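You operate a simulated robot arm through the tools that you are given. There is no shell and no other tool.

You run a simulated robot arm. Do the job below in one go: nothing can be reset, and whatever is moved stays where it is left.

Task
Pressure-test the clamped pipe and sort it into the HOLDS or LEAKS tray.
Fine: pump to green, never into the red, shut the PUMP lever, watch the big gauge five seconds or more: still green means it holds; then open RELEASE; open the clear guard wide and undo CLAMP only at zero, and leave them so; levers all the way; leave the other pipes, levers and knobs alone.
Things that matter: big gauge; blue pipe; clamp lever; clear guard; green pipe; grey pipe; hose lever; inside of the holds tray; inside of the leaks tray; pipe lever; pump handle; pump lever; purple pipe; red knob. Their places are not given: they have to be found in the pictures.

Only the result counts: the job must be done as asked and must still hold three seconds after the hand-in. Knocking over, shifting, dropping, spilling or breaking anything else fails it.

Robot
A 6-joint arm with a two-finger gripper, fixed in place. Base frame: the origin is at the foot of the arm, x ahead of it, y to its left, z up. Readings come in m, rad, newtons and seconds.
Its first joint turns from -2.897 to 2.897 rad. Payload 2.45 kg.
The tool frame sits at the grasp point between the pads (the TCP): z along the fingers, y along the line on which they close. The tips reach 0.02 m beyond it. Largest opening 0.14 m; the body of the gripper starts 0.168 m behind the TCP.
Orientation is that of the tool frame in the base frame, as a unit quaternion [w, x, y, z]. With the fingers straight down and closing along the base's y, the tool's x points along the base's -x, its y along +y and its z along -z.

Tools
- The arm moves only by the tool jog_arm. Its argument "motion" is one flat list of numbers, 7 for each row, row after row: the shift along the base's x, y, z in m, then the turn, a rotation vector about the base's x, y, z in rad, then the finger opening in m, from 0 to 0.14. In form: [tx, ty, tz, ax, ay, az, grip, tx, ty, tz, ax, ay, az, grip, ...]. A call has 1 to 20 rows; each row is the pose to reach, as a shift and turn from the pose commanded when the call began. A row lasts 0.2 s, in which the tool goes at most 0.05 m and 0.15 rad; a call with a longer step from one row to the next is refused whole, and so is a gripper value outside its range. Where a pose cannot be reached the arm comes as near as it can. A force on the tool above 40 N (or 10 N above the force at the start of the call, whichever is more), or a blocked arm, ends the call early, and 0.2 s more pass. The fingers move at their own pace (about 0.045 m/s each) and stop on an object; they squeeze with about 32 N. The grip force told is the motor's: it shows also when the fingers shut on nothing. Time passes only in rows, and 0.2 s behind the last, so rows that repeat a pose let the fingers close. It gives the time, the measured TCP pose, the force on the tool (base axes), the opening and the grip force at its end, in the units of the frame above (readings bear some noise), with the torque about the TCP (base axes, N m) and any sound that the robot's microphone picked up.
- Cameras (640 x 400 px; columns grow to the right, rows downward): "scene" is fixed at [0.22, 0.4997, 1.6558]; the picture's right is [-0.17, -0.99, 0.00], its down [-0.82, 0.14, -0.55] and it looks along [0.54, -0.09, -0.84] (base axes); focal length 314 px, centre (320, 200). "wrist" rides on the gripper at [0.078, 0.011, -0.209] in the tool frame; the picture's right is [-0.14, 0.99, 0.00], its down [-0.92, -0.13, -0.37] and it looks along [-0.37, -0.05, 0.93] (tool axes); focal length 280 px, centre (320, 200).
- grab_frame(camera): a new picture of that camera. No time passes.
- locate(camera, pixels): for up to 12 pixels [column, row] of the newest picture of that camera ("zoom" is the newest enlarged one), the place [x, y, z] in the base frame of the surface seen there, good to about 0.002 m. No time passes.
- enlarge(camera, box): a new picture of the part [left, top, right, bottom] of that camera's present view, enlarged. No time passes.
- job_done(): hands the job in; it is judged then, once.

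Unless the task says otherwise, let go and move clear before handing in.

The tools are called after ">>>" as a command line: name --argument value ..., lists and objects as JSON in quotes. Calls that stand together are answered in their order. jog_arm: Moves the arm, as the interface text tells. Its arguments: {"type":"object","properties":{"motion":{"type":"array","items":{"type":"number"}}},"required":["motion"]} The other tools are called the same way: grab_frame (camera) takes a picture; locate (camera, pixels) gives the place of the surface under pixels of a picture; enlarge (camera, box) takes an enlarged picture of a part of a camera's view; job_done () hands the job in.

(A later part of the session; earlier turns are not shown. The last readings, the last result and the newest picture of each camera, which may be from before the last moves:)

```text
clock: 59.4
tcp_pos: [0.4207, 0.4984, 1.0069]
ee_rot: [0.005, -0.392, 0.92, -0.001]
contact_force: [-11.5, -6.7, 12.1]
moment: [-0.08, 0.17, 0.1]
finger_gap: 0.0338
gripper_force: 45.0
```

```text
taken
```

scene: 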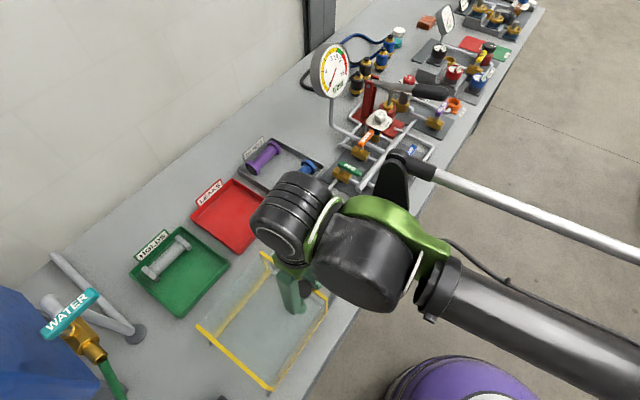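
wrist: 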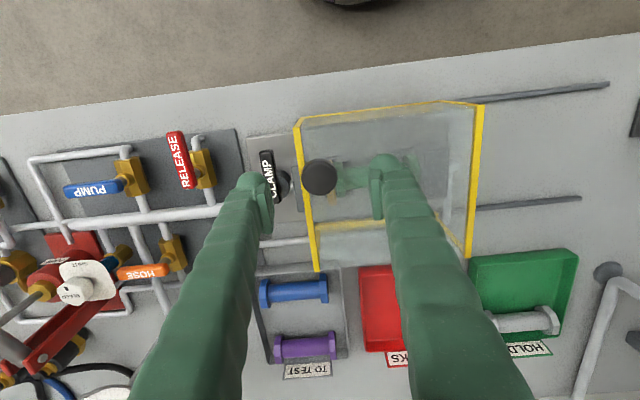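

The guard has travelled about 0.22 m. I'll nudge it further to reach the end of its travel.

>>> jog_arm --motion '[-0.0076, 0.0065, -0.001, 0, 0, 0, 0.02, -0.0147, 0.0136, -0.001, 0, 0, 0, 0.02, -0.0218, 0.0206, -0.001, 0, 0, 0, 0.02, -0.0289, 0.0277, -0.001, 0, 0, 0, 0.02]'

>>> grab_frame --camera "scene"

```text
clock: 59.8
tcp_pos: [0.4178, 0.5038, 1.0081]
ee_rot: [0.005, -0.392, 0.92, -0.003]
contact_force: [-2.7, -8.8, 8.5]
moment: [-0.29, 0.2, 0.09]
finger_gap: 0.0338
gripper_force: 44.9
stopped in row 2: the force on the tool passed its limit at 45 N (the readings are from after the stop); the commanded pose is now the measured one
```

```text
taken
```

scene: 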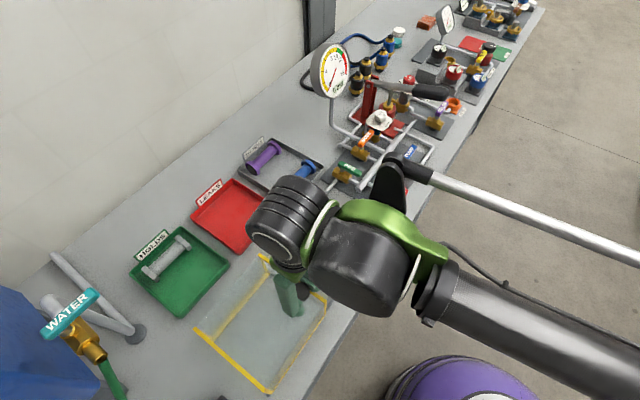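

It moved only 6 mm more before 45 N, probably the end stop. One more gentle push will confirm.

>>> jog_arm --motion '[-0.0036, 0.0035, 0, 0, 0, 0, 0.02, -0.0071, 0.007, 0, 0, 0, 0, 0.02, -0.0107, 0.0105, 0, 0, 0, 0, 0.02]'

```text
clock: 60.3
tcp_pos: [0.4169, 0.5035, 1.0071]
ee_rot: [0.006, -0.388, 0.921, -0.007]
contact_force: [23.4, -30.1, 0.7]
moment: [-0.33, -0.24, -0.35]
finger_gap: 0.0338
gripper_force: 44.7
stopped in row 2: the force on the tool passed its limit at 48 N (the readings are from after the stop); the commanded pose is now the measured one
```

The reaction is now squarely against the slide direction (38 N) with no movement: the guard is fully open at its stop. I'll ease off, release the knob and lift away to look at the clamp.

>>> jog_arm --motion '[0, 0, 0, 0, 0, 0, 0.05, 0, 0, 0, 0, 0, 0, 0.08, 0, 0, 0, 0, 0, 0, 0.08, 0, 0, 0.04, 0, 0, 0, 0.08, 0, 0, 0.08, 0, 0, 0, 0.08, 0.01, -0.01, 0.12, 0, 0, 0, 0.08, 0.03, -0.04, 0.12, 0, 0, 0, 0.08, 0.055, -0.075, 0.12, 0, 0, 0, 0.08, 0.08, -0.11, 0.12, 0, 0, 0, 0.08, 0.1, -0.14, 0.12, 0, 0, 0, 0.08, 0.12, -0.17, 0.12, 0, 0, 0, 0.08]'

>>> grab_frame --camera "wrist"

>>> grab_frame --camera "scene"

```text
clock: 62.7
tcp_pos: [0.5335, 0.3373, 1.1269]
ee_rot: [0.006, -0.391, 0.92, -0.006]
contact_force: [-0.6, 1.0, 0.5]
moment: [-0.04, 0.02, 0.0]
finger_gap: 0.0799
gripper_force: 0.1
```

```text
taken
```

wrist: 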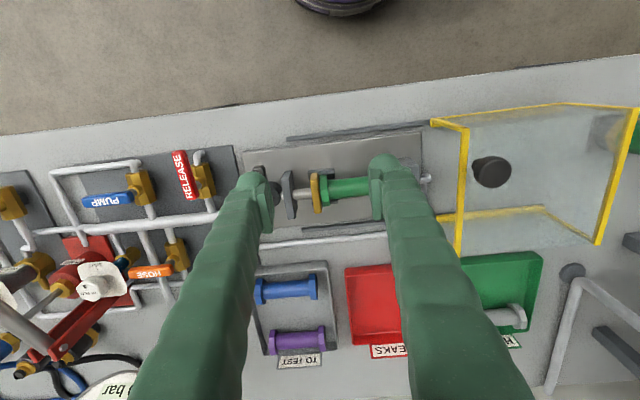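

```text
taken
```

scene: 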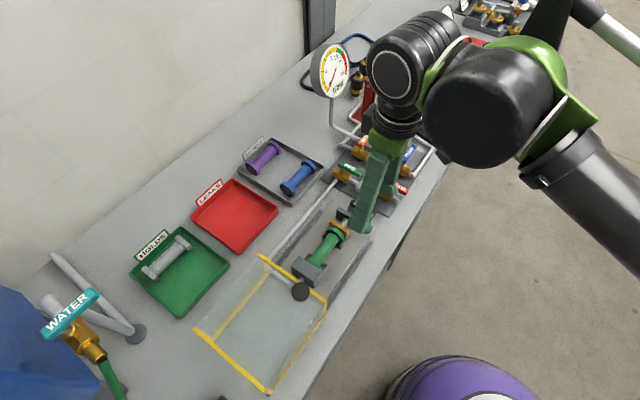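

The guard is fully clear of the pipe. I'll look closely at the clamp and the green pipe.

>>> enlarge --camera "scene" --box '[285, 195, 375, 290]'

>>> enlarge --camera "wrist" --box '[240, 140, 440, 250]'

>>> locate --camera "wrist" --pixels '[[316, 190], [325, 188], [345, 187], [365, 186], [303, 192], [288, 195], [270, 180], [260, 170], [345, 178], [345, 197], [376, 185], [429, 180]]'

```text
4.21 times, centred on (330, 242) of scene
```

zoom: 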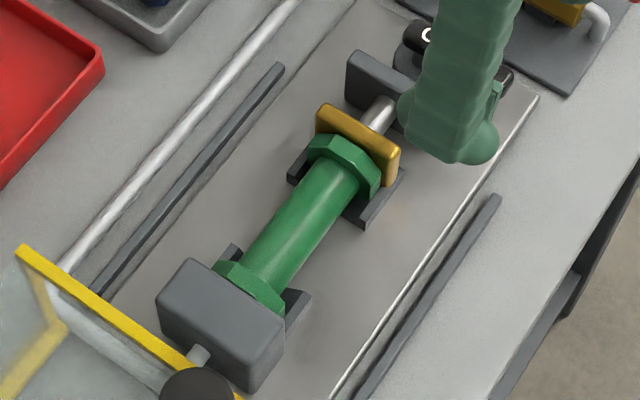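

```text
3.20 times, centred on (340, 195) of wrist
```

zoom: 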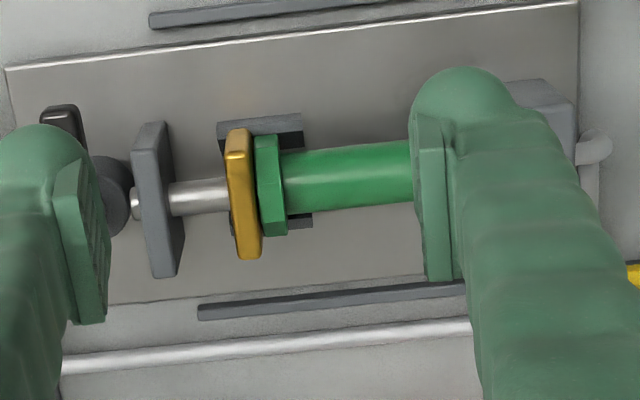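

```text
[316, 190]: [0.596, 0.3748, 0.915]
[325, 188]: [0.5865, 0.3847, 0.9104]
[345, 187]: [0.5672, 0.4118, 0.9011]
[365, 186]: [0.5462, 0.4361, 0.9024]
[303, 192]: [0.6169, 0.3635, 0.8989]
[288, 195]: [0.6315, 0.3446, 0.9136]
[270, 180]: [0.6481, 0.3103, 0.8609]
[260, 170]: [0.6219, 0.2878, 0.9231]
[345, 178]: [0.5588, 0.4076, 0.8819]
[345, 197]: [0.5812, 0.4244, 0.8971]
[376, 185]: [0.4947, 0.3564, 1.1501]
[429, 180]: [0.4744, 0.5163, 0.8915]
```

The fixture is clear to see: a yellow pressing plate, rod and bracket, with the CLAMP lever behind. I'll move above the clamp to see the lever and its pivot.

>>> jog_arm --motion '[0.037, -0.01, 0, 0, 0, 0, 0.08, 0.074, -0.02, 0, 0, 0, 0, 0.1, 0.11, -0.03, 0, 0, 0, 0, 0.12, 0.11, -0.03, 0, 0, 0, 0, 0.12]'

>>> grab_frame --camera "wrist"

>>> enlarge --camera "wrist" --box '[280, 110, 380, 190]'

>>> enlarge --camera "scene" --box '[320, 180, 400, 240]'

```text
clock: 63.7
tcp_pos: [0.6433, 0.3048, 1.1245]
ee_rot: [0.006, -0.39, 0.921, -0.006]
contact_force: [-0.1, 0.0, 0.7]
moment: [0.01, 0.01, 0.02]
finger_gap: 0.1199
gripper_force: 0.0
```

```text
taken
```

wrist: 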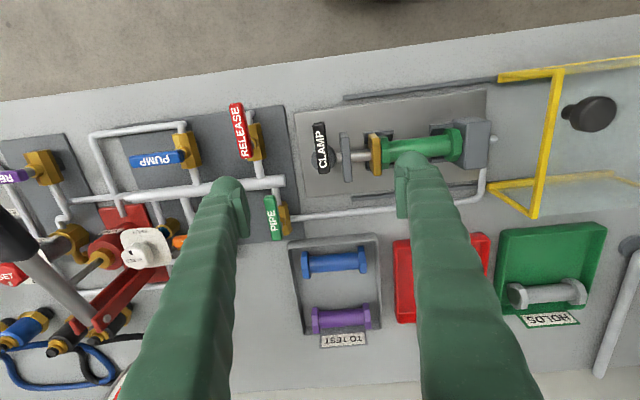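

```text
5.00 times, centred on (330, 150) of wrist
```

zoom: 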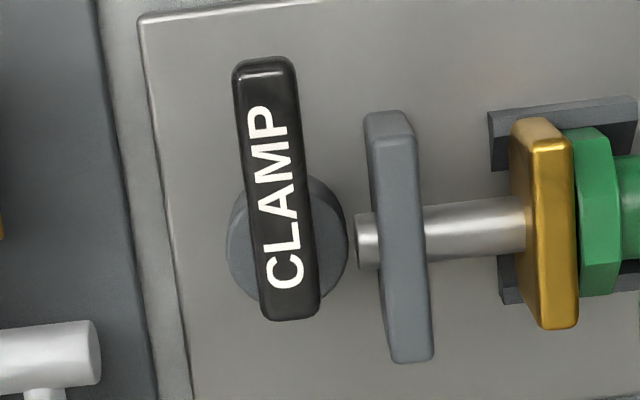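

```text
6.67 times, centred on (360, 210) of scene
```

zoom: 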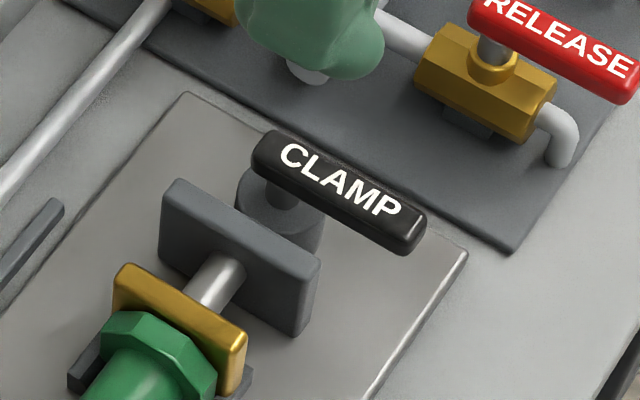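

The CLAMP lever pivots over a round cam at its far end, with its long end toward the near edge. I'll locate its ends and pivot.

>>> locate --camera "zoom" --pixels '[[275, 150], [420, 235], [340, 185], [285, 195], [245, 200], [310, 245], [240, 240], [175, 185], [310, 265], [150, 285], [240, 335], [215, 275]]'

>>> locate --camera "wrist" --pixels '[[318, 125], [325, 169], [321, 148], [312, 155], [333, 150], [318, 128], [345, 145], [375, 150], [349, 157], [308, 160], [330, 165], [300, 115]]'

```text
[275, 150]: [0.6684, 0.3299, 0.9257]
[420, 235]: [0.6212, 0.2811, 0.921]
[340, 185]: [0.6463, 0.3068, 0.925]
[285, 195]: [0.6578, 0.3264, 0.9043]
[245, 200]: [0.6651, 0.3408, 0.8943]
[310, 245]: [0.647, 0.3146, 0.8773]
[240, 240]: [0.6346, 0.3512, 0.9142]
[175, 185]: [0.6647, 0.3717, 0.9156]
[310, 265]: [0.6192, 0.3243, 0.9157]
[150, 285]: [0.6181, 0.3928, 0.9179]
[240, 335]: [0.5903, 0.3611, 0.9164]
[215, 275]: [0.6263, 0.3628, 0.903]
```

```text
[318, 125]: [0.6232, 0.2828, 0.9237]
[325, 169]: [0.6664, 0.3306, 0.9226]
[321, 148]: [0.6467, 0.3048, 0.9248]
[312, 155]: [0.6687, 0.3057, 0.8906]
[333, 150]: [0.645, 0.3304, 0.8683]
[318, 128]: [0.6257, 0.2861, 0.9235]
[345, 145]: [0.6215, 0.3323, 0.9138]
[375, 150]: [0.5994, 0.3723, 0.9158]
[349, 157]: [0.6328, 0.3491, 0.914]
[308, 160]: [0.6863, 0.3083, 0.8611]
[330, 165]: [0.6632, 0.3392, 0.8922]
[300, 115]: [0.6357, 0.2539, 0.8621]
```

The CLAMP lever runs from about n-end (0.621,0.281) to its pivot near (0.663,0.3245), top z=0.925. I'll come down over its outer half with a small opening, clear of the bracket.

>>> jog_arm --motion '[-0.009, -0.01, -0.04, 0, 0, 0, 0.06, -0.018, -0.019, -0.08, 0, 0, 0, 0.045, -0.018, -0.019, -0.12, 0, 0, 0, 0.045, -0.018, -0.019, -0.13, 0, 0, 0, 0.045, -0.018, -0.019, -0.13, 0, 0, 0, 0.045]'

>>> grab_frame --camera "wrist"

>>> enlarge --camera "scene" --box '[320, 180, 400, 240]'

```text
clock: 64.9
tcp_pos: [0.6261, 0.2882, 0.9932]
ee_rot: [0.006, -0.39, 0.921, -0.006]
contact_force: [0.6, 0.1, 1.3]
moment: [0.01, 0.01, -0.01]
finger_gap: 0.0447
gripper_force: 0.0
```

```text
taken
```

wrist: 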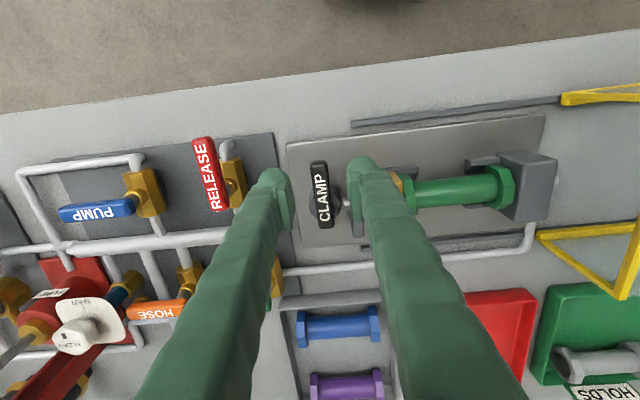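

```text
6.67 times, centred on (360, 210) of scene
```

zoom: 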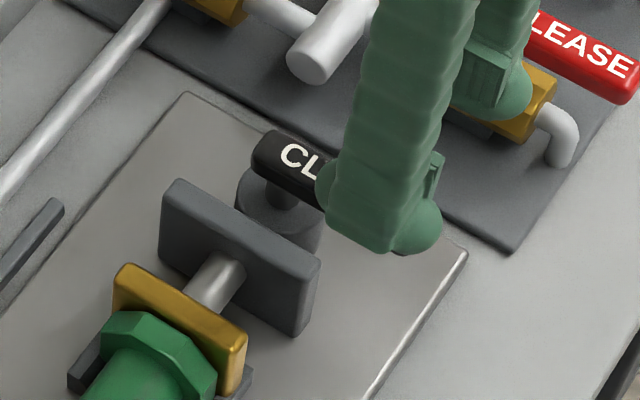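

The lever is centred between the fingers. I'll narrow the opening, shift 3–4 mm outward to clear the bracket, descend to z≈0.918 and grip.

>>> jog_arm --motion '[-0.0025, -0.003, -0.02, 0, 0, 0, 0.036, -0.0025, -0.003, -0.05, 0, 0, 0, 0.036, -0.0025, -0.003, -0.075, 0, 0, 0, 0.036, -0.0025, -0.003, -0.075, 0, 0, 0, 0.036, -0.0025, -0.003, -0.075, 0, 0, 0, 0.02, -0.0025, -0.003, -0.075, 0, 0, 0, 0.01, -0.0025, -0.003, -0.075, 0, 0, 0, 0.01]'

>>> enlarge --camera "scene" --box '[320, 180, 400, 240]'

>>> grab_frame --camera "wrist"

```text
clock: 66.5
tcp_pos: [0.6237, 0.2823, 0.9202]
ee_rot: [0.007, -0.39, 0.921, -0.006]
contact_force: [7.5, -8.8, -6.8]
moment: [-0.05, -0.08, -0.35]
finger_gap: 0.0182
gripper_force: 37.9
```

```text
6.67 times, centred on (360, 210) of scene
```

zoom: 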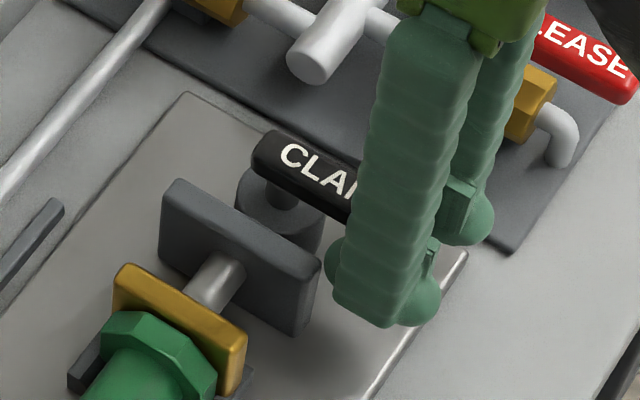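

```text
taken
```

wrist: 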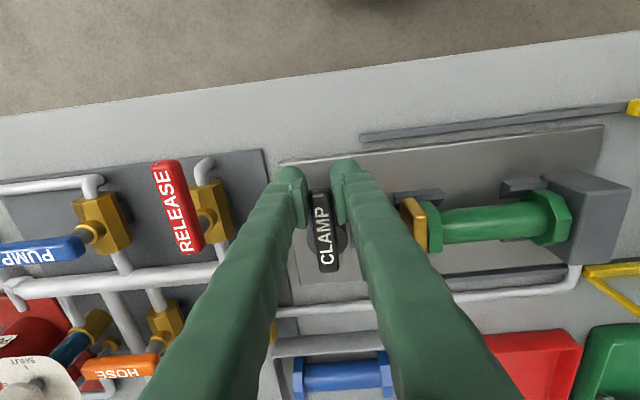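

The CLAMP lever is held. I'll try a small counter-clockwise turn first to see whether that's the undo direction.

>>> jog_arm --motion '[0.0022, -0.0019, 0, 0, 0, 0.05, 0.0, 0.0044, -0.0037, 0, 0, 0, 0.1, 0.0, 0.0068, -0.0054, 0, 0, 0, 0.15, 0.0, 0.0092, -0.007, 0, 0, 0, 0.2, 0.0]'

>>> enlarge --camera "scene" --box '[320, 180, 400, 240]'

```text
clock: 67.3
tcp_pos: [0.6294, 0.2779, 0.9195]
ee_rot: [0.006, -0.459, 0.888, -0.006]
contact_force: [1.3, -9.5, -4.1]
moment: [0.09, -0.17, -0.44]
finger_gap: 0.0182
gripper_force: 43.4
stopped in row 4: the force on the tool passed its limit at 42 N (the readings are from after the stop); the commanded pose is now the measured one
```

```text
6.67 times, centred on (360, 210) of scene
```

zoom: 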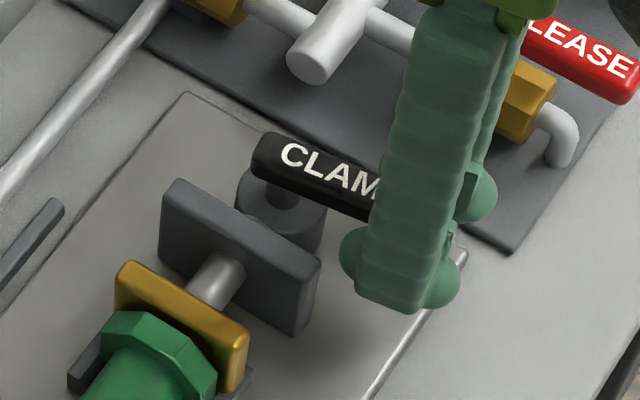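

The CLAMP lever does turn counter-clockwise (about 9° so far, stiff). I'll continue the swing.

>>> jog_arm --motion '[0.0048, -0.0031, 0, 0, 0, 0.1, 0.0, 0.0099, -0.0058, 0, 0, 0, 0.2, 0.0, 0.0153, -0.0079, 0, 0, 0, 0.3, 0.0, 0.0208, -0.0094, 0, 0, 0, 0.4, 0.0, 0.0265, -0.0104, 0, 0, 0, 0.5, 0.0, 0.0322, -0.0108, 0, 0, 0, 0.6, 0.0, 0.0379, -0.0107, 0, 0, 0, 0.7, 0.0, 0.0436, -0.01, 0, 0, 0, 0.8, 0.0, 0.0492, -0.0087, 0, 0, 0, 0.9, 0.0, 0.0547, -0.0069, 0, 0, 0, 1.0, 0.0, 0.0599, -0.0045, 0, 0, 0, 1.1, 0.0, 0.0649, -0.0016, 0, 0, 0, 1.2, 0.0, 0.0695, 0.0018, 0, 0, 0, 1.3, 0.0, 0.0746, 0.0064, 0, 0, 0, 1.42, 0.0]'

>>> enlarge --camera "scene" --box '[320, 180, 400, 240]'

```text
clock: 69.7
tcp_pos: [0.6905, 0.2715, 0.9199]
ee_rot: [-0.007, 0.849, -0.528, 0.003]
contact_force: [12.1, -15.1, 6.0]
moment: [-0.56, -0.32, -0.26]
finger_gap: 0.0182
gripper_force: 42.8
stopped in row 11: the force on the tool passed its limit at 41 N (the readings are from after the stop); the commanded pose is now the measured one
```

```text
6.67 times, centred on (360, 210) of scene
```

zoom: 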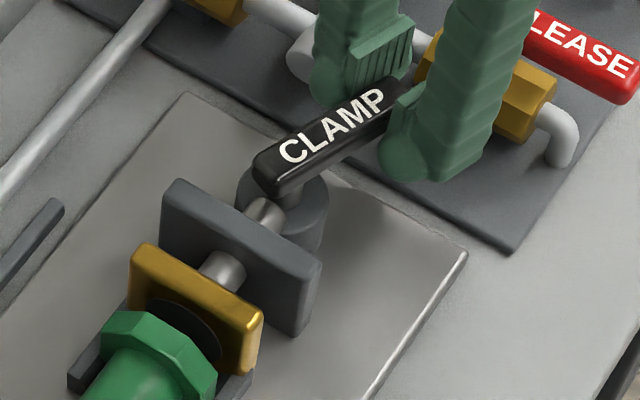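

The yellow plate has drawn back from the pipe and the lever is about 70° round. Before finishing I'll check the clearance to the manifold's end.

>>> locate --camera "zoom" --pixels '[[300, 60], [310, 40], [290, 75], [325, 30], [415, 60], [430, 75], [270, 165], [345, 125], [190, 300], [400, 160], [335, 80], [195, 330]]'

>>> grab_frame --camera "wrist"

```text
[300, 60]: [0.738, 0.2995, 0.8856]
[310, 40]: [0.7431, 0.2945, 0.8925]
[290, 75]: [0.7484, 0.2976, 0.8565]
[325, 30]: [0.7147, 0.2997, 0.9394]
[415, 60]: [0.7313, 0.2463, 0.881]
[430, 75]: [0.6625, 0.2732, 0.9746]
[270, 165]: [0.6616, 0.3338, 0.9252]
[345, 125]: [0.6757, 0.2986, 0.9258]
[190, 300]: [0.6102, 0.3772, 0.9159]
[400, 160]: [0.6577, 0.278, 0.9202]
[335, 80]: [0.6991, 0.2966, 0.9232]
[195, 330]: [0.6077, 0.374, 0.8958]
```

```text
taken
```

wrist: 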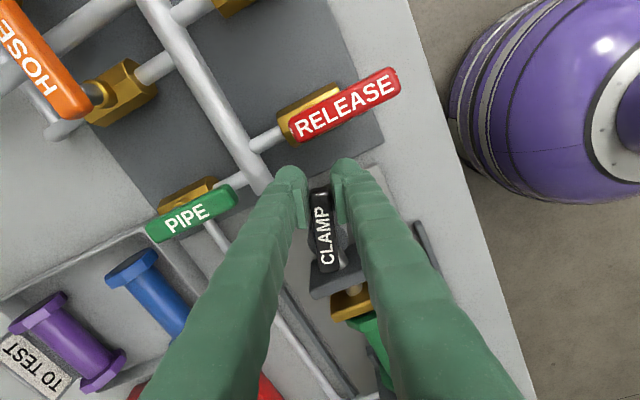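

The manifold's end top is at z≈0.8925, below my fingertips, so the path is clear. I'll turn the last 20° to the stop.

>>> jog_arm --motion '[0.0026, 0.0014, 0, 0, 0, 0.05, 0.0, 0.0052, 0.0028, 0, 0, 0, 0.1, 0.0, 0.0076, 0.0045, 0, 0, 0, 0.15, 0.0, 0.01, 0.0062, 0, 0, 0, 0.2, 0.0, 0.0123, 0.0081, 0, 0, 0, 0.25, 0.0, 0.0145, 0.01, 0, 0, 0, 0.3, 0.0, 0.017, 0.0125, 0, 0, 0, 0.36, 0.0, 0.0186, 0.0143, 0, 0, 0, 0.4, 0.0]'

>>> enlarge --camera "scene" --box '[320, 180, 400, 240]'

```text
clock: 71.5
tcp_pos: [0.7076, 0.2849, 0.9189]
ee_rot: [-0.007, 0.937, -0.349, 0.0]
contact_force: [2.5, -33.6, -16.4]
moment: [-0.38, 0.01, -0.56]
finger_gap: 0.0183
gripper_force: 43.1
```

```text
6.67 times, centred on (360, 210) of scene
```

zoom: 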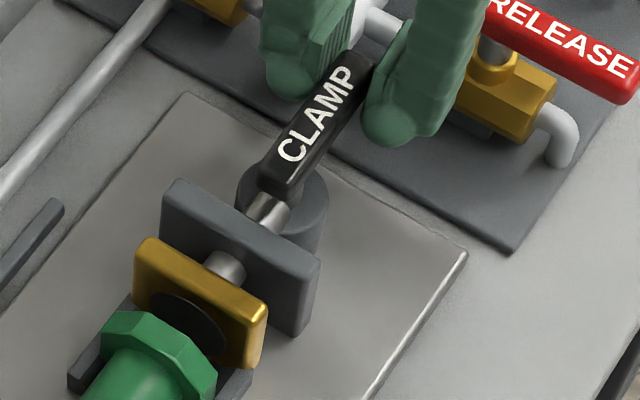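

The CLAMP lever is about 92° round and pushing back with 34 N. One more small push will confirm it's on its stop.

>>> jog_arm --motion '[0.001, 0.0012, 0.001, 0, 0, 0.03, 0.0, 0.002, 0.0024, 0.001, 0, 0, 0.06, 0.0]'

```text
clock: 71.9
tcp_pos: [0.7063, 0.2843, 0.9206]
ee_rot: [-0.005, 0.94, -0.34, 0.001]
contact_force: [-2.8, -24.2, -6.0]
moment: [-0.65, -0.28, -0.5]
finger_gap: 0.0188
gripper_force: 44.1
stopped in row 1: the force on the tool passed its limit at 52 N (the readings are from after the stop); the commanded pose is now the measured one
```

It stopped at once with 52 N: the clamp is fully undone. I'll open the fingers slightly and lift straight up.

>>> jog_arm --motion '[0, 0, 0, 0, 0, 0, 0.03, 0, 0, 0, 0, 0, 0, 0.036, 0, 0, 0, 0, 0, 0, 0.036, 0, 0, 0.04, 0, 0, 0, 0.036, 0, 0, 0.08, 0, 0, 0, 0.036, 0, 0, 0.13, 0, 0, 0, 0.036, 0, 0, 0.18, 0, 0, 0, 0.06]'

>>> grab_frame --camera "scene"

>>> grab_frame --camera "wrist"

>>> enlarge --camera "scene" --box '[285, 195, 375, 290]'

```text
clock: 73.5
tcp_pos: [0.7086, 0.289, 1.0986]
ee_rot: [-0.007, 0.94, -0.34, -0.001]
contact_force: [1.0, 0.3, -0.1]
moment: [0.05, -0.02, 0.0]
finger_gap: 0.0601
gripper_force: 0.0
```

```text
taken
```

scene: 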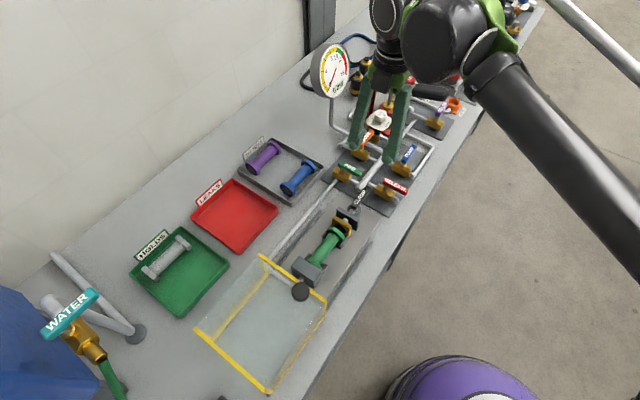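

```text
taken
```

wrist: 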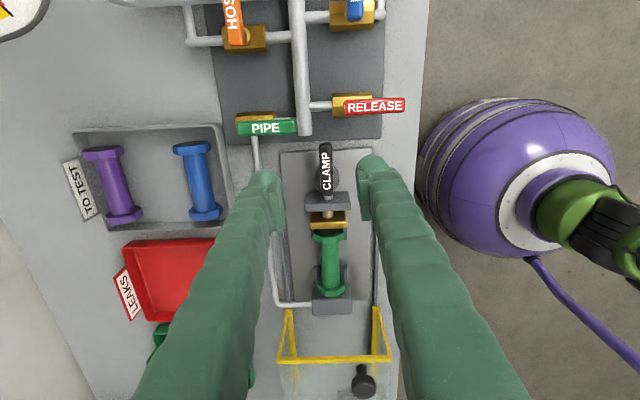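

```text
4.21 times, centred on (330, 242) of scene
```

zoom: 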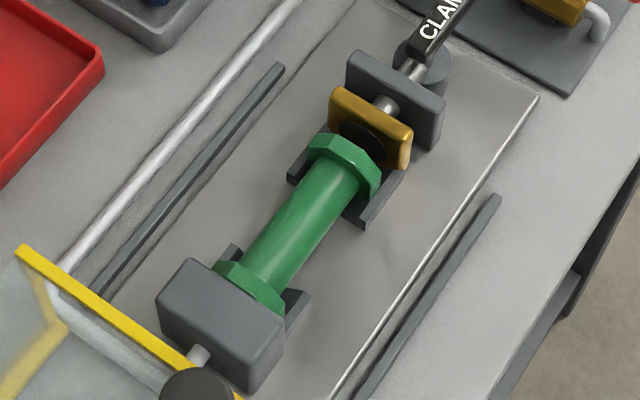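

The clamp plate has drawn back (black seal visible), and the pipe now rests in its two cradles. I'll measure the green pipe for the grasp.

>>> locate --camera "zoom" --pixels '[[340, 160], [315, 205], [295, 235], [265, 265], [290, 195], [345, 225], [250, 295], [375, 180], [230, 300], [370, 150], [205, 290], [355, 205]]'

>>> enlarge --camera "wrist" --box '[270, 180, 390, 330]'

>>> locate --camera "wrist" --pixels '[[329, 245], [330, 262], [331, 280], [320, 262], [340, 262], [328, 234], [331, 291], [329, 212], [332, 307], [327, 225], [345, 236], [315, 236]]'

```text
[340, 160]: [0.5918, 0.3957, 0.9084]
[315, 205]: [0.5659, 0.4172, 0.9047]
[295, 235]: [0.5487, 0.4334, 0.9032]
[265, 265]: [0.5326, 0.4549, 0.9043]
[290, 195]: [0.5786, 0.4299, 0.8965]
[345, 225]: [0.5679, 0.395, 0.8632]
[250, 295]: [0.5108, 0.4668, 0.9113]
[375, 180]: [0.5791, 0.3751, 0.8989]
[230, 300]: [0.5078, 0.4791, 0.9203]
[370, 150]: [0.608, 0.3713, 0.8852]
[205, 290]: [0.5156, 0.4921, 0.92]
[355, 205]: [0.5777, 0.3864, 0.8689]
```

```text
2.67 times, centred on (330, 255) of wrist
```

zoom: 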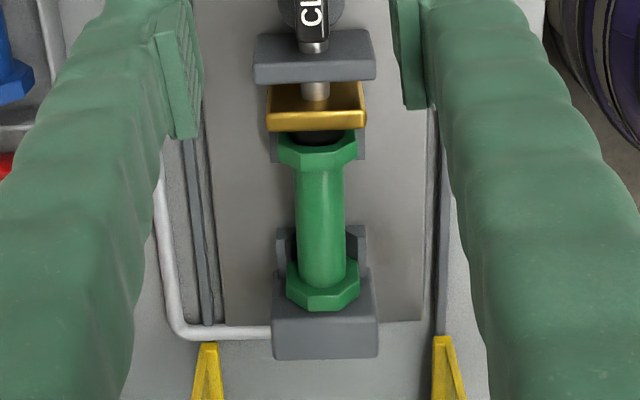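

```text
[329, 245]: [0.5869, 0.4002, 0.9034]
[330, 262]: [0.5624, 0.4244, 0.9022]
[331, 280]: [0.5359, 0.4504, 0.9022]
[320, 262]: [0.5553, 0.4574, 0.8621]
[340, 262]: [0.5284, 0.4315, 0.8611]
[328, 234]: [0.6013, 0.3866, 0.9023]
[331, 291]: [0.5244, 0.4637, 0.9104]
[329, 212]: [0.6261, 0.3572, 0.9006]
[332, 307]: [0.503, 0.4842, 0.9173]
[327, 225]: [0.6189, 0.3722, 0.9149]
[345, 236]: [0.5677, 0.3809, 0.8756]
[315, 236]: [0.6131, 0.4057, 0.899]
```

The pipe's axis is at about n=0.696 with its top at z≈0.903, running from d≈-0.165 to -0.055. I'll check the cradle positions so the fingers fit between them.

>>> locate --camera "zoom" --pixels '[[281, 232], [361, 232], [283, 245], [359, 250], [275, 150], [362, 150], [297, 215], [344, 215], [290, 152], [348, 152], [282, 290], [356, 290]]'

>>> enlarge --camera "scene" --box '[295, 210, 365, 280]'

```text
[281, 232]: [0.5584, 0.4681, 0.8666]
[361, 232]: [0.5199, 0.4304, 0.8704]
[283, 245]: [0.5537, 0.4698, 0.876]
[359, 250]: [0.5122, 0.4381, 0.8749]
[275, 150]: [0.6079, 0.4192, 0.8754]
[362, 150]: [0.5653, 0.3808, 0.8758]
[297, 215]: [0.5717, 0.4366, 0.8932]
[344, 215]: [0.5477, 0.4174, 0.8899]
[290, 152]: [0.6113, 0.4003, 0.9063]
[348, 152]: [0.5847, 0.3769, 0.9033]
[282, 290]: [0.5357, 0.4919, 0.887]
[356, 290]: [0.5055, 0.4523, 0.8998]
```

```text
5.71 times, centred on (330, 245) of scene
```

zoom: 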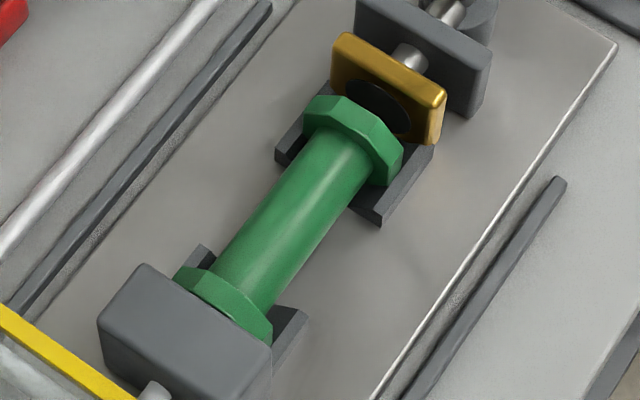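

The cradles leave about 0.056 m of free barrel around d≈-0.105, which fits the 0.036 m fingers. I'll move above the pipe's middle at (0.559,0.428) with the fingers closing across it.

>>> jog_arm --motion '[-0.03, 0.028, 0, 0, 0, -0.02, 0.07, -0.06, 0.056, 0, 0, 0, -0.04, 0.07, -0.09, 0.084, 0, 0, 0, -0.06, 0.07, -0.12, 0.112, -0.03, 0, 0, -0.078, 0.07, -0.15, 0.139, -0.06, 0, 0, -0.078, 0.07, -0.15, 0.139, -0.08, 0, 0, -0.078, 0.07, -0.15, 0.139, -0.08, 0, 0, -0.078, 0.07]'

>>> grab_frame --camera "wrist"

>>> grab_frame --camera "scene"

```text
refused: row 4 steps farther than a row can; nothing moved
```

```text
taken
```

wrist: 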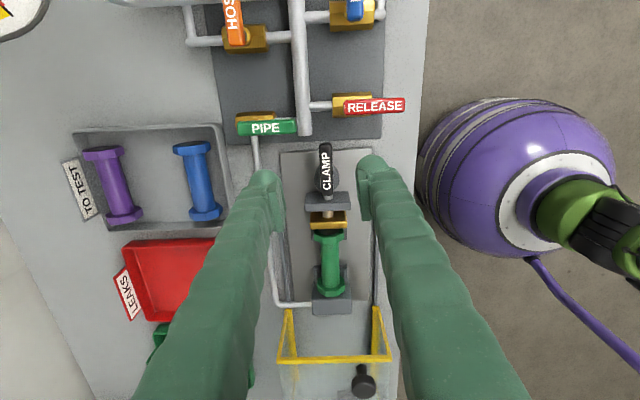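

```text
taken
```

scene: 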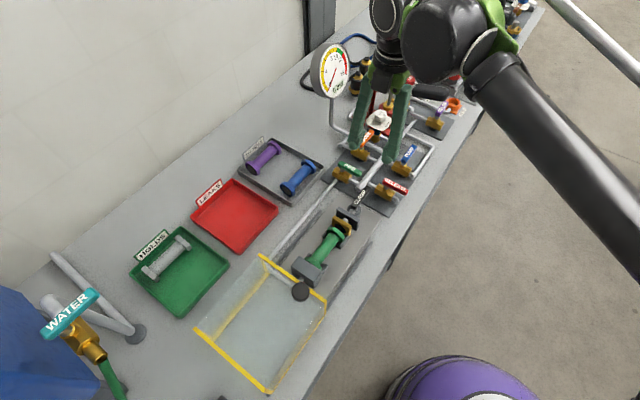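

The call was refused because one row stepped too far; nothing moved. I'll send the same move with smaller rows.

>>> jog_arm --motion '[-0.025, 0.023, 0, 0, 0, -0.02, 0.07, -0.05, 0.046, 0, 0, 0, -0.04, 0.07, -0.075, 0.07, 0, 0, 0, -0.06, 0.07, -0.1, 0.093, -0.02, 0, 0, -0.078, 0.07, -0.125, 0.116, -0.04, 0, 0, -0.078, 0.07, -0.15, 0.139, -0.06, 0, 0, -0.078, 0.07, -0.15, 0.139, -0.08, 0, 0, -0.078, 0.07, -0.15, 0.139, -0.08, 0, 0, -0.078, 0.07]'

>>> grab_frame --camera "wrist"

>>> grab_frame --camera "scene"

```text
clock: 75.3
tcp_pos: [0.5588, 0.4249, 1.0167]
ee_rot: [-0.006, 0.926, -0.377, 0.0]
contact_force: [-0.3, -0.4, 0.1]
moment: [0.0, -0.03, 0.03]
finger_gap: 0.0701
gripper_force: 0.2
```

```text
taken
```

wrist: 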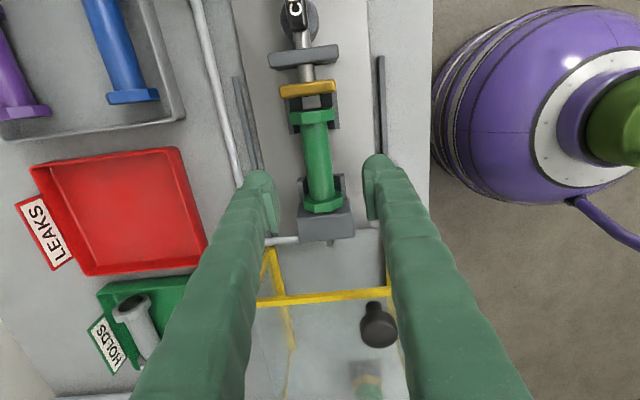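

```text
taken
```

scene: 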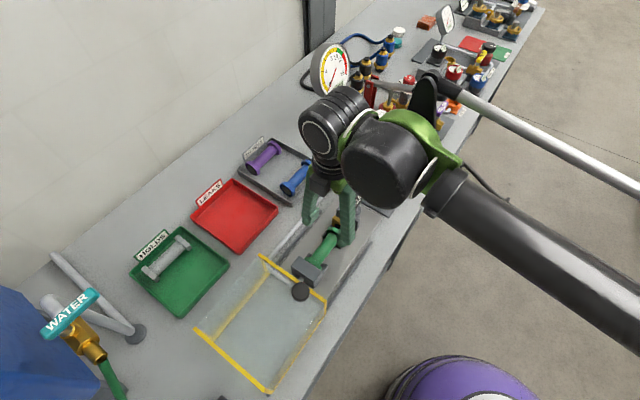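

The pipe lies between the fingers, about 2 mm off-centre. I'll correct that, descend to z≈0.889 and grip the barrel.

>>> jog_arm --motion '[0.0014, 0.0015, -0.045, 0, 0, 0, 0.07, 0.0014, 0.0015, -0.09, 0, 0, 0, 0.07, 0.0014, 0.0015, -0.115, 0, 0, 0, 0.06, 0.0014, 0.0015, -0.127, 0, 0, 0, 0.06, 0.0014, 0.0015, -0.127, 0, 0, 0, 0.06, 0.0014, 0.0015, -0.127, 0, 0, 0, 0.04, 0.0014, 0.0015, -0.127, 0, 0, 0, 0.02, 0.0014, 0.0015, -0.127, 0, 0, 0, 0.01, 0.0014, 0.0015, -0.127, 0, 0, 0, 0.01]'

>>> grab_frame --camera "wrist"

>>> enlarge --camera "scene" --box '[285, 195, 375, 290]'

```text
clock: 77.3
tcp_pos: [0.5585, 0.4302, 0.8927]
ee_rot: [-0.007, 0.926, -0.378, 0.0]
contact_force: [3.3, 2.5, 0.5]
moment: [0.07, -0.02, -0.31]
finger_gap: 0.0305
gripper_force: 32.2
```

```text
taken
```

wrist: 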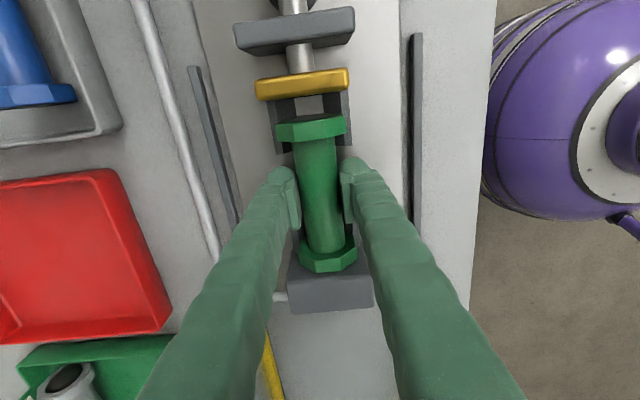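

```text
4.21 times, centred on (330, 242) of scene
```

zoom: 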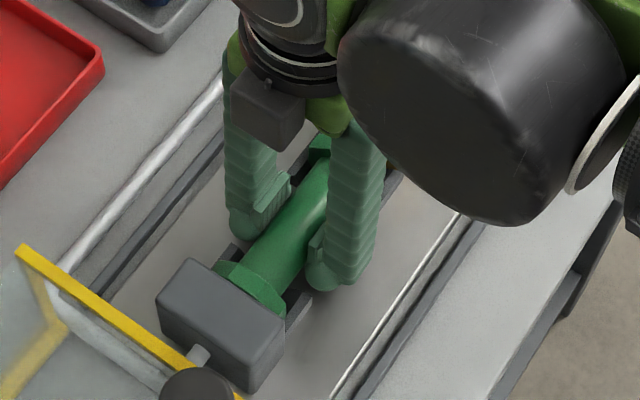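

The barrel is gripped (gap 0.0305). I'll ease it 4 mm away from the end block, then lift slowly and watch the force.

>>> jog_arm --motion '[0.0014, -0.0014, 0.0005, 0, 0, 0, 0.01, 0.0029, -0.0028, 0.001, 0, 0, 0, 0.01, 0.0029, -0.0028, 0.015, 0, 0, 0, 0.01, 0.0029, -0.0028, 0.03, 0, 0, 0, 0.01, 0.0029, -0.0028, 0.05, 0, 0, 0, 0.01, 0.0029, -0.0028, 0.07, 0, 0, 0, 0.01]'

>>> grab_frame --camera "wrist"

>>> grab_frame --camera "scene"

```text
clock: 78.7
tcp_pos: [0.5621, 0.4254, 0.963]
ee_rot: [-0.007, 0.926, -0.377, 0.0]
contact_force: [-0.9, -0.5, -4.3]
moment: [0.0, 0.03, 0.01]
finger_gap: 0.0307
gripper_force: 32.1
```

```text
taken
```

wrist: 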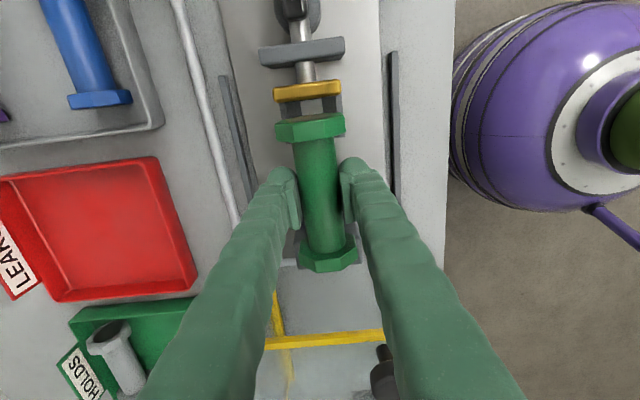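

```text
taken
```

scene: 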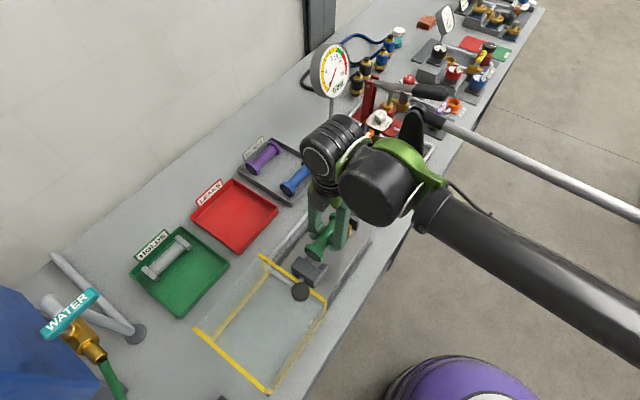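

The pipe is lifted cleanly (about 4.3 N). Next I'll measure the HOLDS tray and the grey pipe inside it.

>>> enlarge --camera "scene" --box '[110, 215, 250, 330]'

>>> locate --camera "zoom" --pixels '[[300, 195], [380, 150], [430, 200], [330, 280], [250, 260], [470, 175], [310, 335], [200, 270], [200, 200], [255, 130], [385, 300], [340, 235]]'

```text
3.48 times, centred on (180, 272) of scene
```

zoom: 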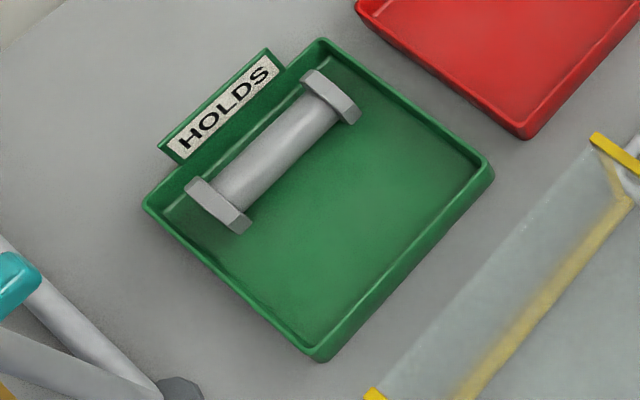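

```text
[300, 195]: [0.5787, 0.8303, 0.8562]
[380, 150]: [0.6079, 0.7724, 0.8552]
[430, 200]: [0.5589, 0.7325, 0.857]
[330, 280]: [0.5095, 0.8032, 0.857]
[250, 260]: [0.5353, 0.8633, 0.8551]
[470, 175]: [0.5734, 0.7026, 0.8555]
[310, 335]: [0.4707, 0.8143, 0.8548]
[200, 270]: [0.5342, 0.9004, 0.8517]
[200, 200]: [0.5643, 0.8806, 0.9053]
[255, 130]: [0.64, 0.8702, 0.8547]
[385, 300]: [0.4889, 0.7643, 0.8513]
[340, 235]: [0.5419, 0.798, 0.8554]
```

The tray floor is at z≈0.855. There's free space on the near side of the grey pipe, around n=0.946, d=0.155 in bench axes, i.e. (0.544,0.790). I'll lift higher, swing out past the guard, then approach above that spot.

>>> jog_arm --motion '[0, 0, 0.03, 0, 0, 0, 0.01, 0, 0, 0.057, 0, 0, 0, 0.01, 0.0285, 0.0295, 0.057, 0, 0, 0, 0.01, 0.057, 0.059, 0.057, 0, 0, 0, 0.01, 0.0854, 0.0885, 0.057, 0, 0, 0, 0.01, 0.1136, 0.1176, 0.057, 0, 0, 0, 0.01, 0.1118, 0.1589, 0.047, 0, 0, 0, 0.01, 0.1103, 0.2007, 0.037, 0, 0, 0, 0.01, 0.1086, 0.242, 0.027, 0, 0, 0, 0.01, 0.0769, 0.2726, 0.017, 0, 0, 0, 0.01, 0.0453, 0.3032, 0.007, 0, 0, 0, 0.01, 0.0136, 0.3337, 0.0, 0, 0, 0, 0.01, -0.0186, 0.3648, -0.003, 0, 0, 0, 0.01, -0.0186, 0.3648, -0.003, 0, 0, 0, 0.01]'

>>> grab_frame --camera "wrist"

>>> grab_frame --camera "scene"

```text
clock: 81.7
tcp_pos: [0.5421, 0.7917, 0.9569]
ee_rot: [-0.006, 0.926, -0.377, -0.001]
contact_force: [-0.4, 0.0, -3.6]
moment: [0.0, -0.02, 0.01]
finger_gap: 0.0304
gripper_force: 32.4
```

```text
taken
```

wrist: 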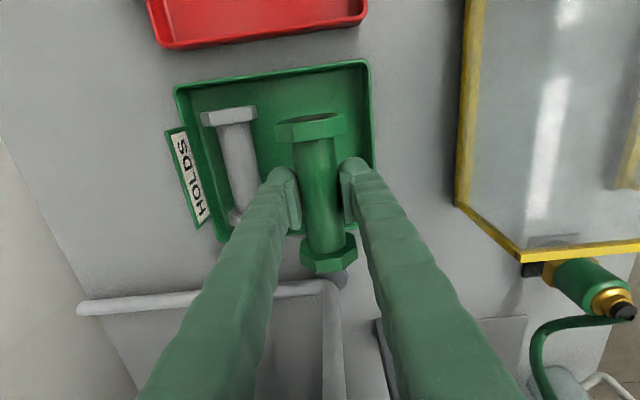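

```text
taken
```

scene: 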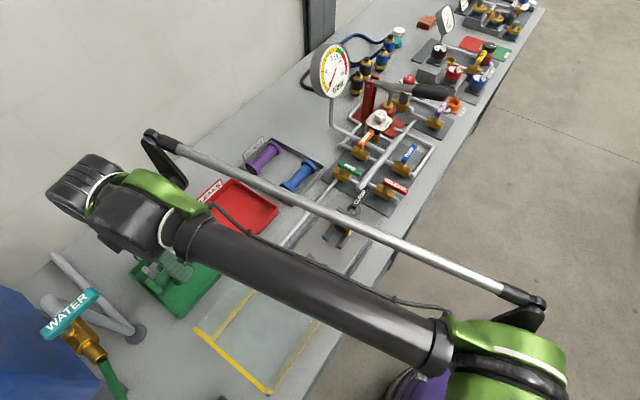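

The pipe hangs above the tray, to the near side of the grey pipe. I'll check where the pipe's ends and the tray walls are before lowering.

>>> locate --camera "wrist" --pixels '[[308, 128], [312, 117], [328, 240], [328, 262], [275, 73], [268, 82], [369, 130], [355, 150], [235, 110], [240, 215], [290, 235], [180, 95]]'

>>> enlarge --camera "wrist" --box '[160, 50, 400, 290]'

>>> enlarge --camera "scene" --box '[110, 215, 250, 330]'

```text
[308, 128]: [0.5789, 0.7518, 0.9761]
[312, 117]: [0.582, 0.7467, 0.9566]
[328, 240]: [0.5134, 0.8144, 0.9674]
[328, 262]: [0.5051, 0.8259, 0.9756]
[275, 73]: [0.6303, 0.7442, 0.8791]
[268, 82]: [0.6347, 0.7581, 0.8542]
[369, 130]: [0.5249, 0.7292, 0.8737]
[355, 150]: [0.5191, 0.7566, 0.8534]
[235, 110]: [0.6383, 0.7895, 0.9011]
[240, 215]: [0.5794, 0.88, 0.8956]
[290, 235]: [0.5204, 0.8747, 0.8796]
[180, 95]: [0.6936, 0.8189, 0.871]
```

```text
1.67 times, centred on (280, 170) of wrist
```

zoom: 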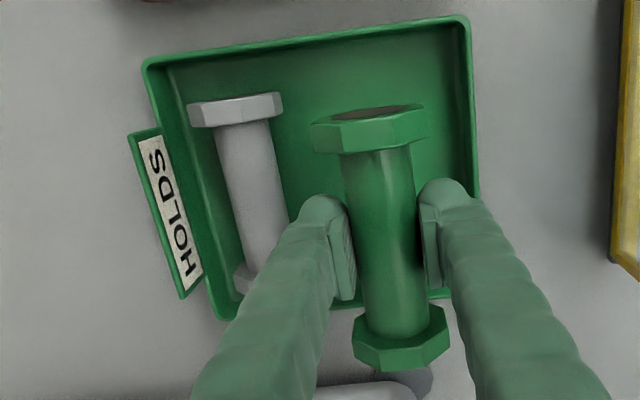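

```text
3.48 times, centred on (180, 272) of scene
```

zoom: 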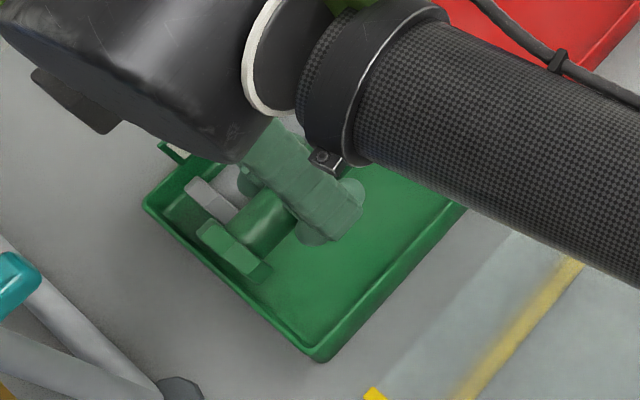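

The green pipe spans d 0.098–0.216 at n≈0.943, inside the tray walls (d 0.07–0.23, near wall n≈0.905) and clear of the grey pipe by about 25 mm. I'll fine-centre and lower to just above the floor.

>>> jog_arm --motion '[0.0071, -0.0013, -0.01, 0, 0, 0, 0.01, 0.0071, -0.0013, -0.03, 0, 0, 0, 0.01, 0.0071, -0.0013, -0.05, 0, 0, 0, 0.01, 0.0071, -0.0013, -0.065, 0, 0, 0, 0.01, 0.0071, -0.0013, -0.069, 0, 0, 0, 0.01, 0.0071, -0.0013, -0.071, 0, 0, 0, 0.01]'

>>> enlarge --camera "wrist" --box '[160, 50, 400, 290]'

>>> enlarge --camera "scene" --box '[110, 215, 250, 330]'

```text
clock: 83.1
tcp_pos: [0.5483, 0.7877, 0.8868]
ee_rot: [-0.006, 0.926, -0.377, 0.0]
contact_force: [0.7, 0.1, -4.2]
moment: [-0.01, 0.01, -0.03]
finger_gap: 0.0307
gripper_force: 31.9
```

```text
1.67 times, centred on (280, 170) of wrist
```

zoom: 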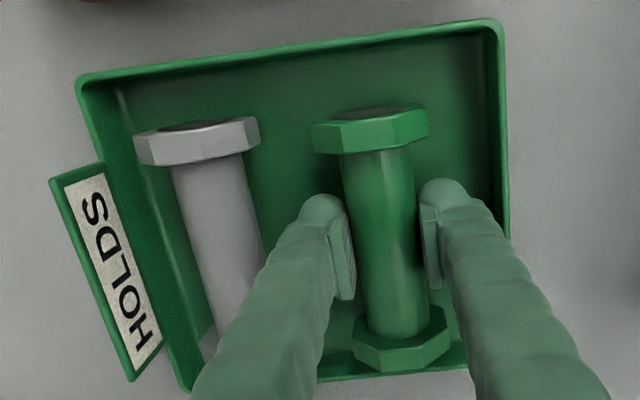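

```text
3.48 times, centred on (180, 272) of scene
```

zoom: 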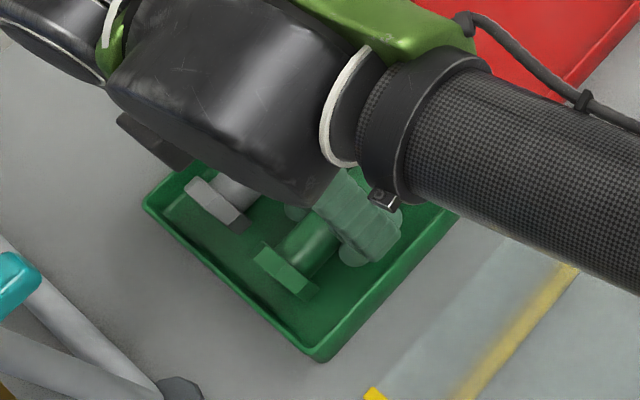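

The pipe is inside the tray, still just off the floor (force -4.2 N). I'll lower it in 1 mm steps until it touches.

>>> jog_arm --motion '[0, 0, -0.001, 0, 0, 0, 0.01, 0, 0, -0.002, 0, 0, 0, 0.01, 0, 0, -0.003, 0, 0, 0, 0.01, 0, 0, -0.004, 0, 0, 0, 0.01, 0, 0, -0.004, 0, 0, 0, 0.01]'

```text
clock: 84.3
tcp_pos: [0.5505, 0.7867, 0.8842]
ee_rot: [-0.007, 0.926, -0.377, 0.0]
contact_force: [0.6, 2.0, 2.6]
moment: [-0.2, -0.22, 0.05]
finger_gap: 0.0306
gripper_force: 32.1
```

The pipe is now resting on the tray floor (force turned positive). I'll open the fingers to 0.045 and lift straight up.

>>> jog_arm --motion '[0, 0, 0, 0, 0, 0, 0.035, 0, 0, 0, 0, 0, 0, 0.042, 0, 0, 0, 0, 0, 0, 0.046, 0, 0, 0, 0, 0, 0, 0.046, 0, 0, 0.02, 0, 0, 0, 0.046, 0, 0, 0.045, 0, 0, 0, 0.046, 0, 0, 0.065, 0, 0, 0, 0.046]'

>>> grab_frame --camera "wrist"

>>> enlarge --camera "wrist" --box '[160, 50, 400, 290]'

```text
clock: 85.9
tcp_pos: [0.5511, 0.7885, 0.9488]
ee_rot: [-0.007, 0.926, -0.377, 0.0]
contact_force: [0.1, -0.5, 0.0]
moment: [-0.02, 0.0, -0.04]
finger_gap: 0.046
gripper_force: 0.0
```

```text
taken
```

wrist: 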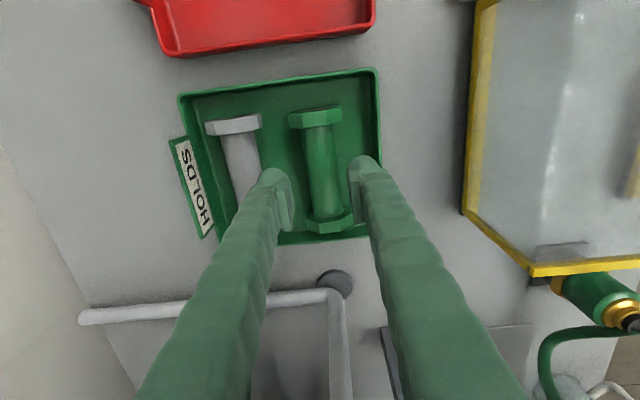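

```text
1.67 times, centred on (280, 170) of wrist
```

zoom: 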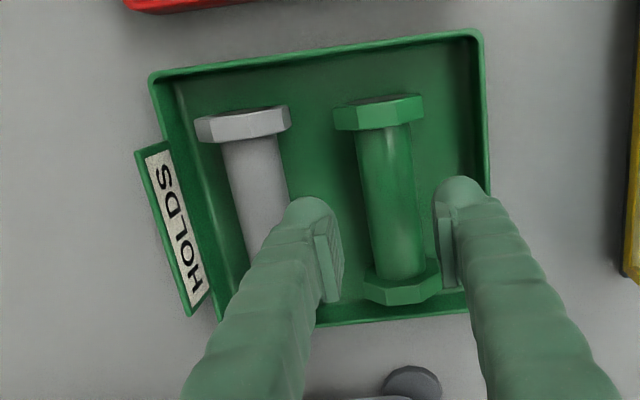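

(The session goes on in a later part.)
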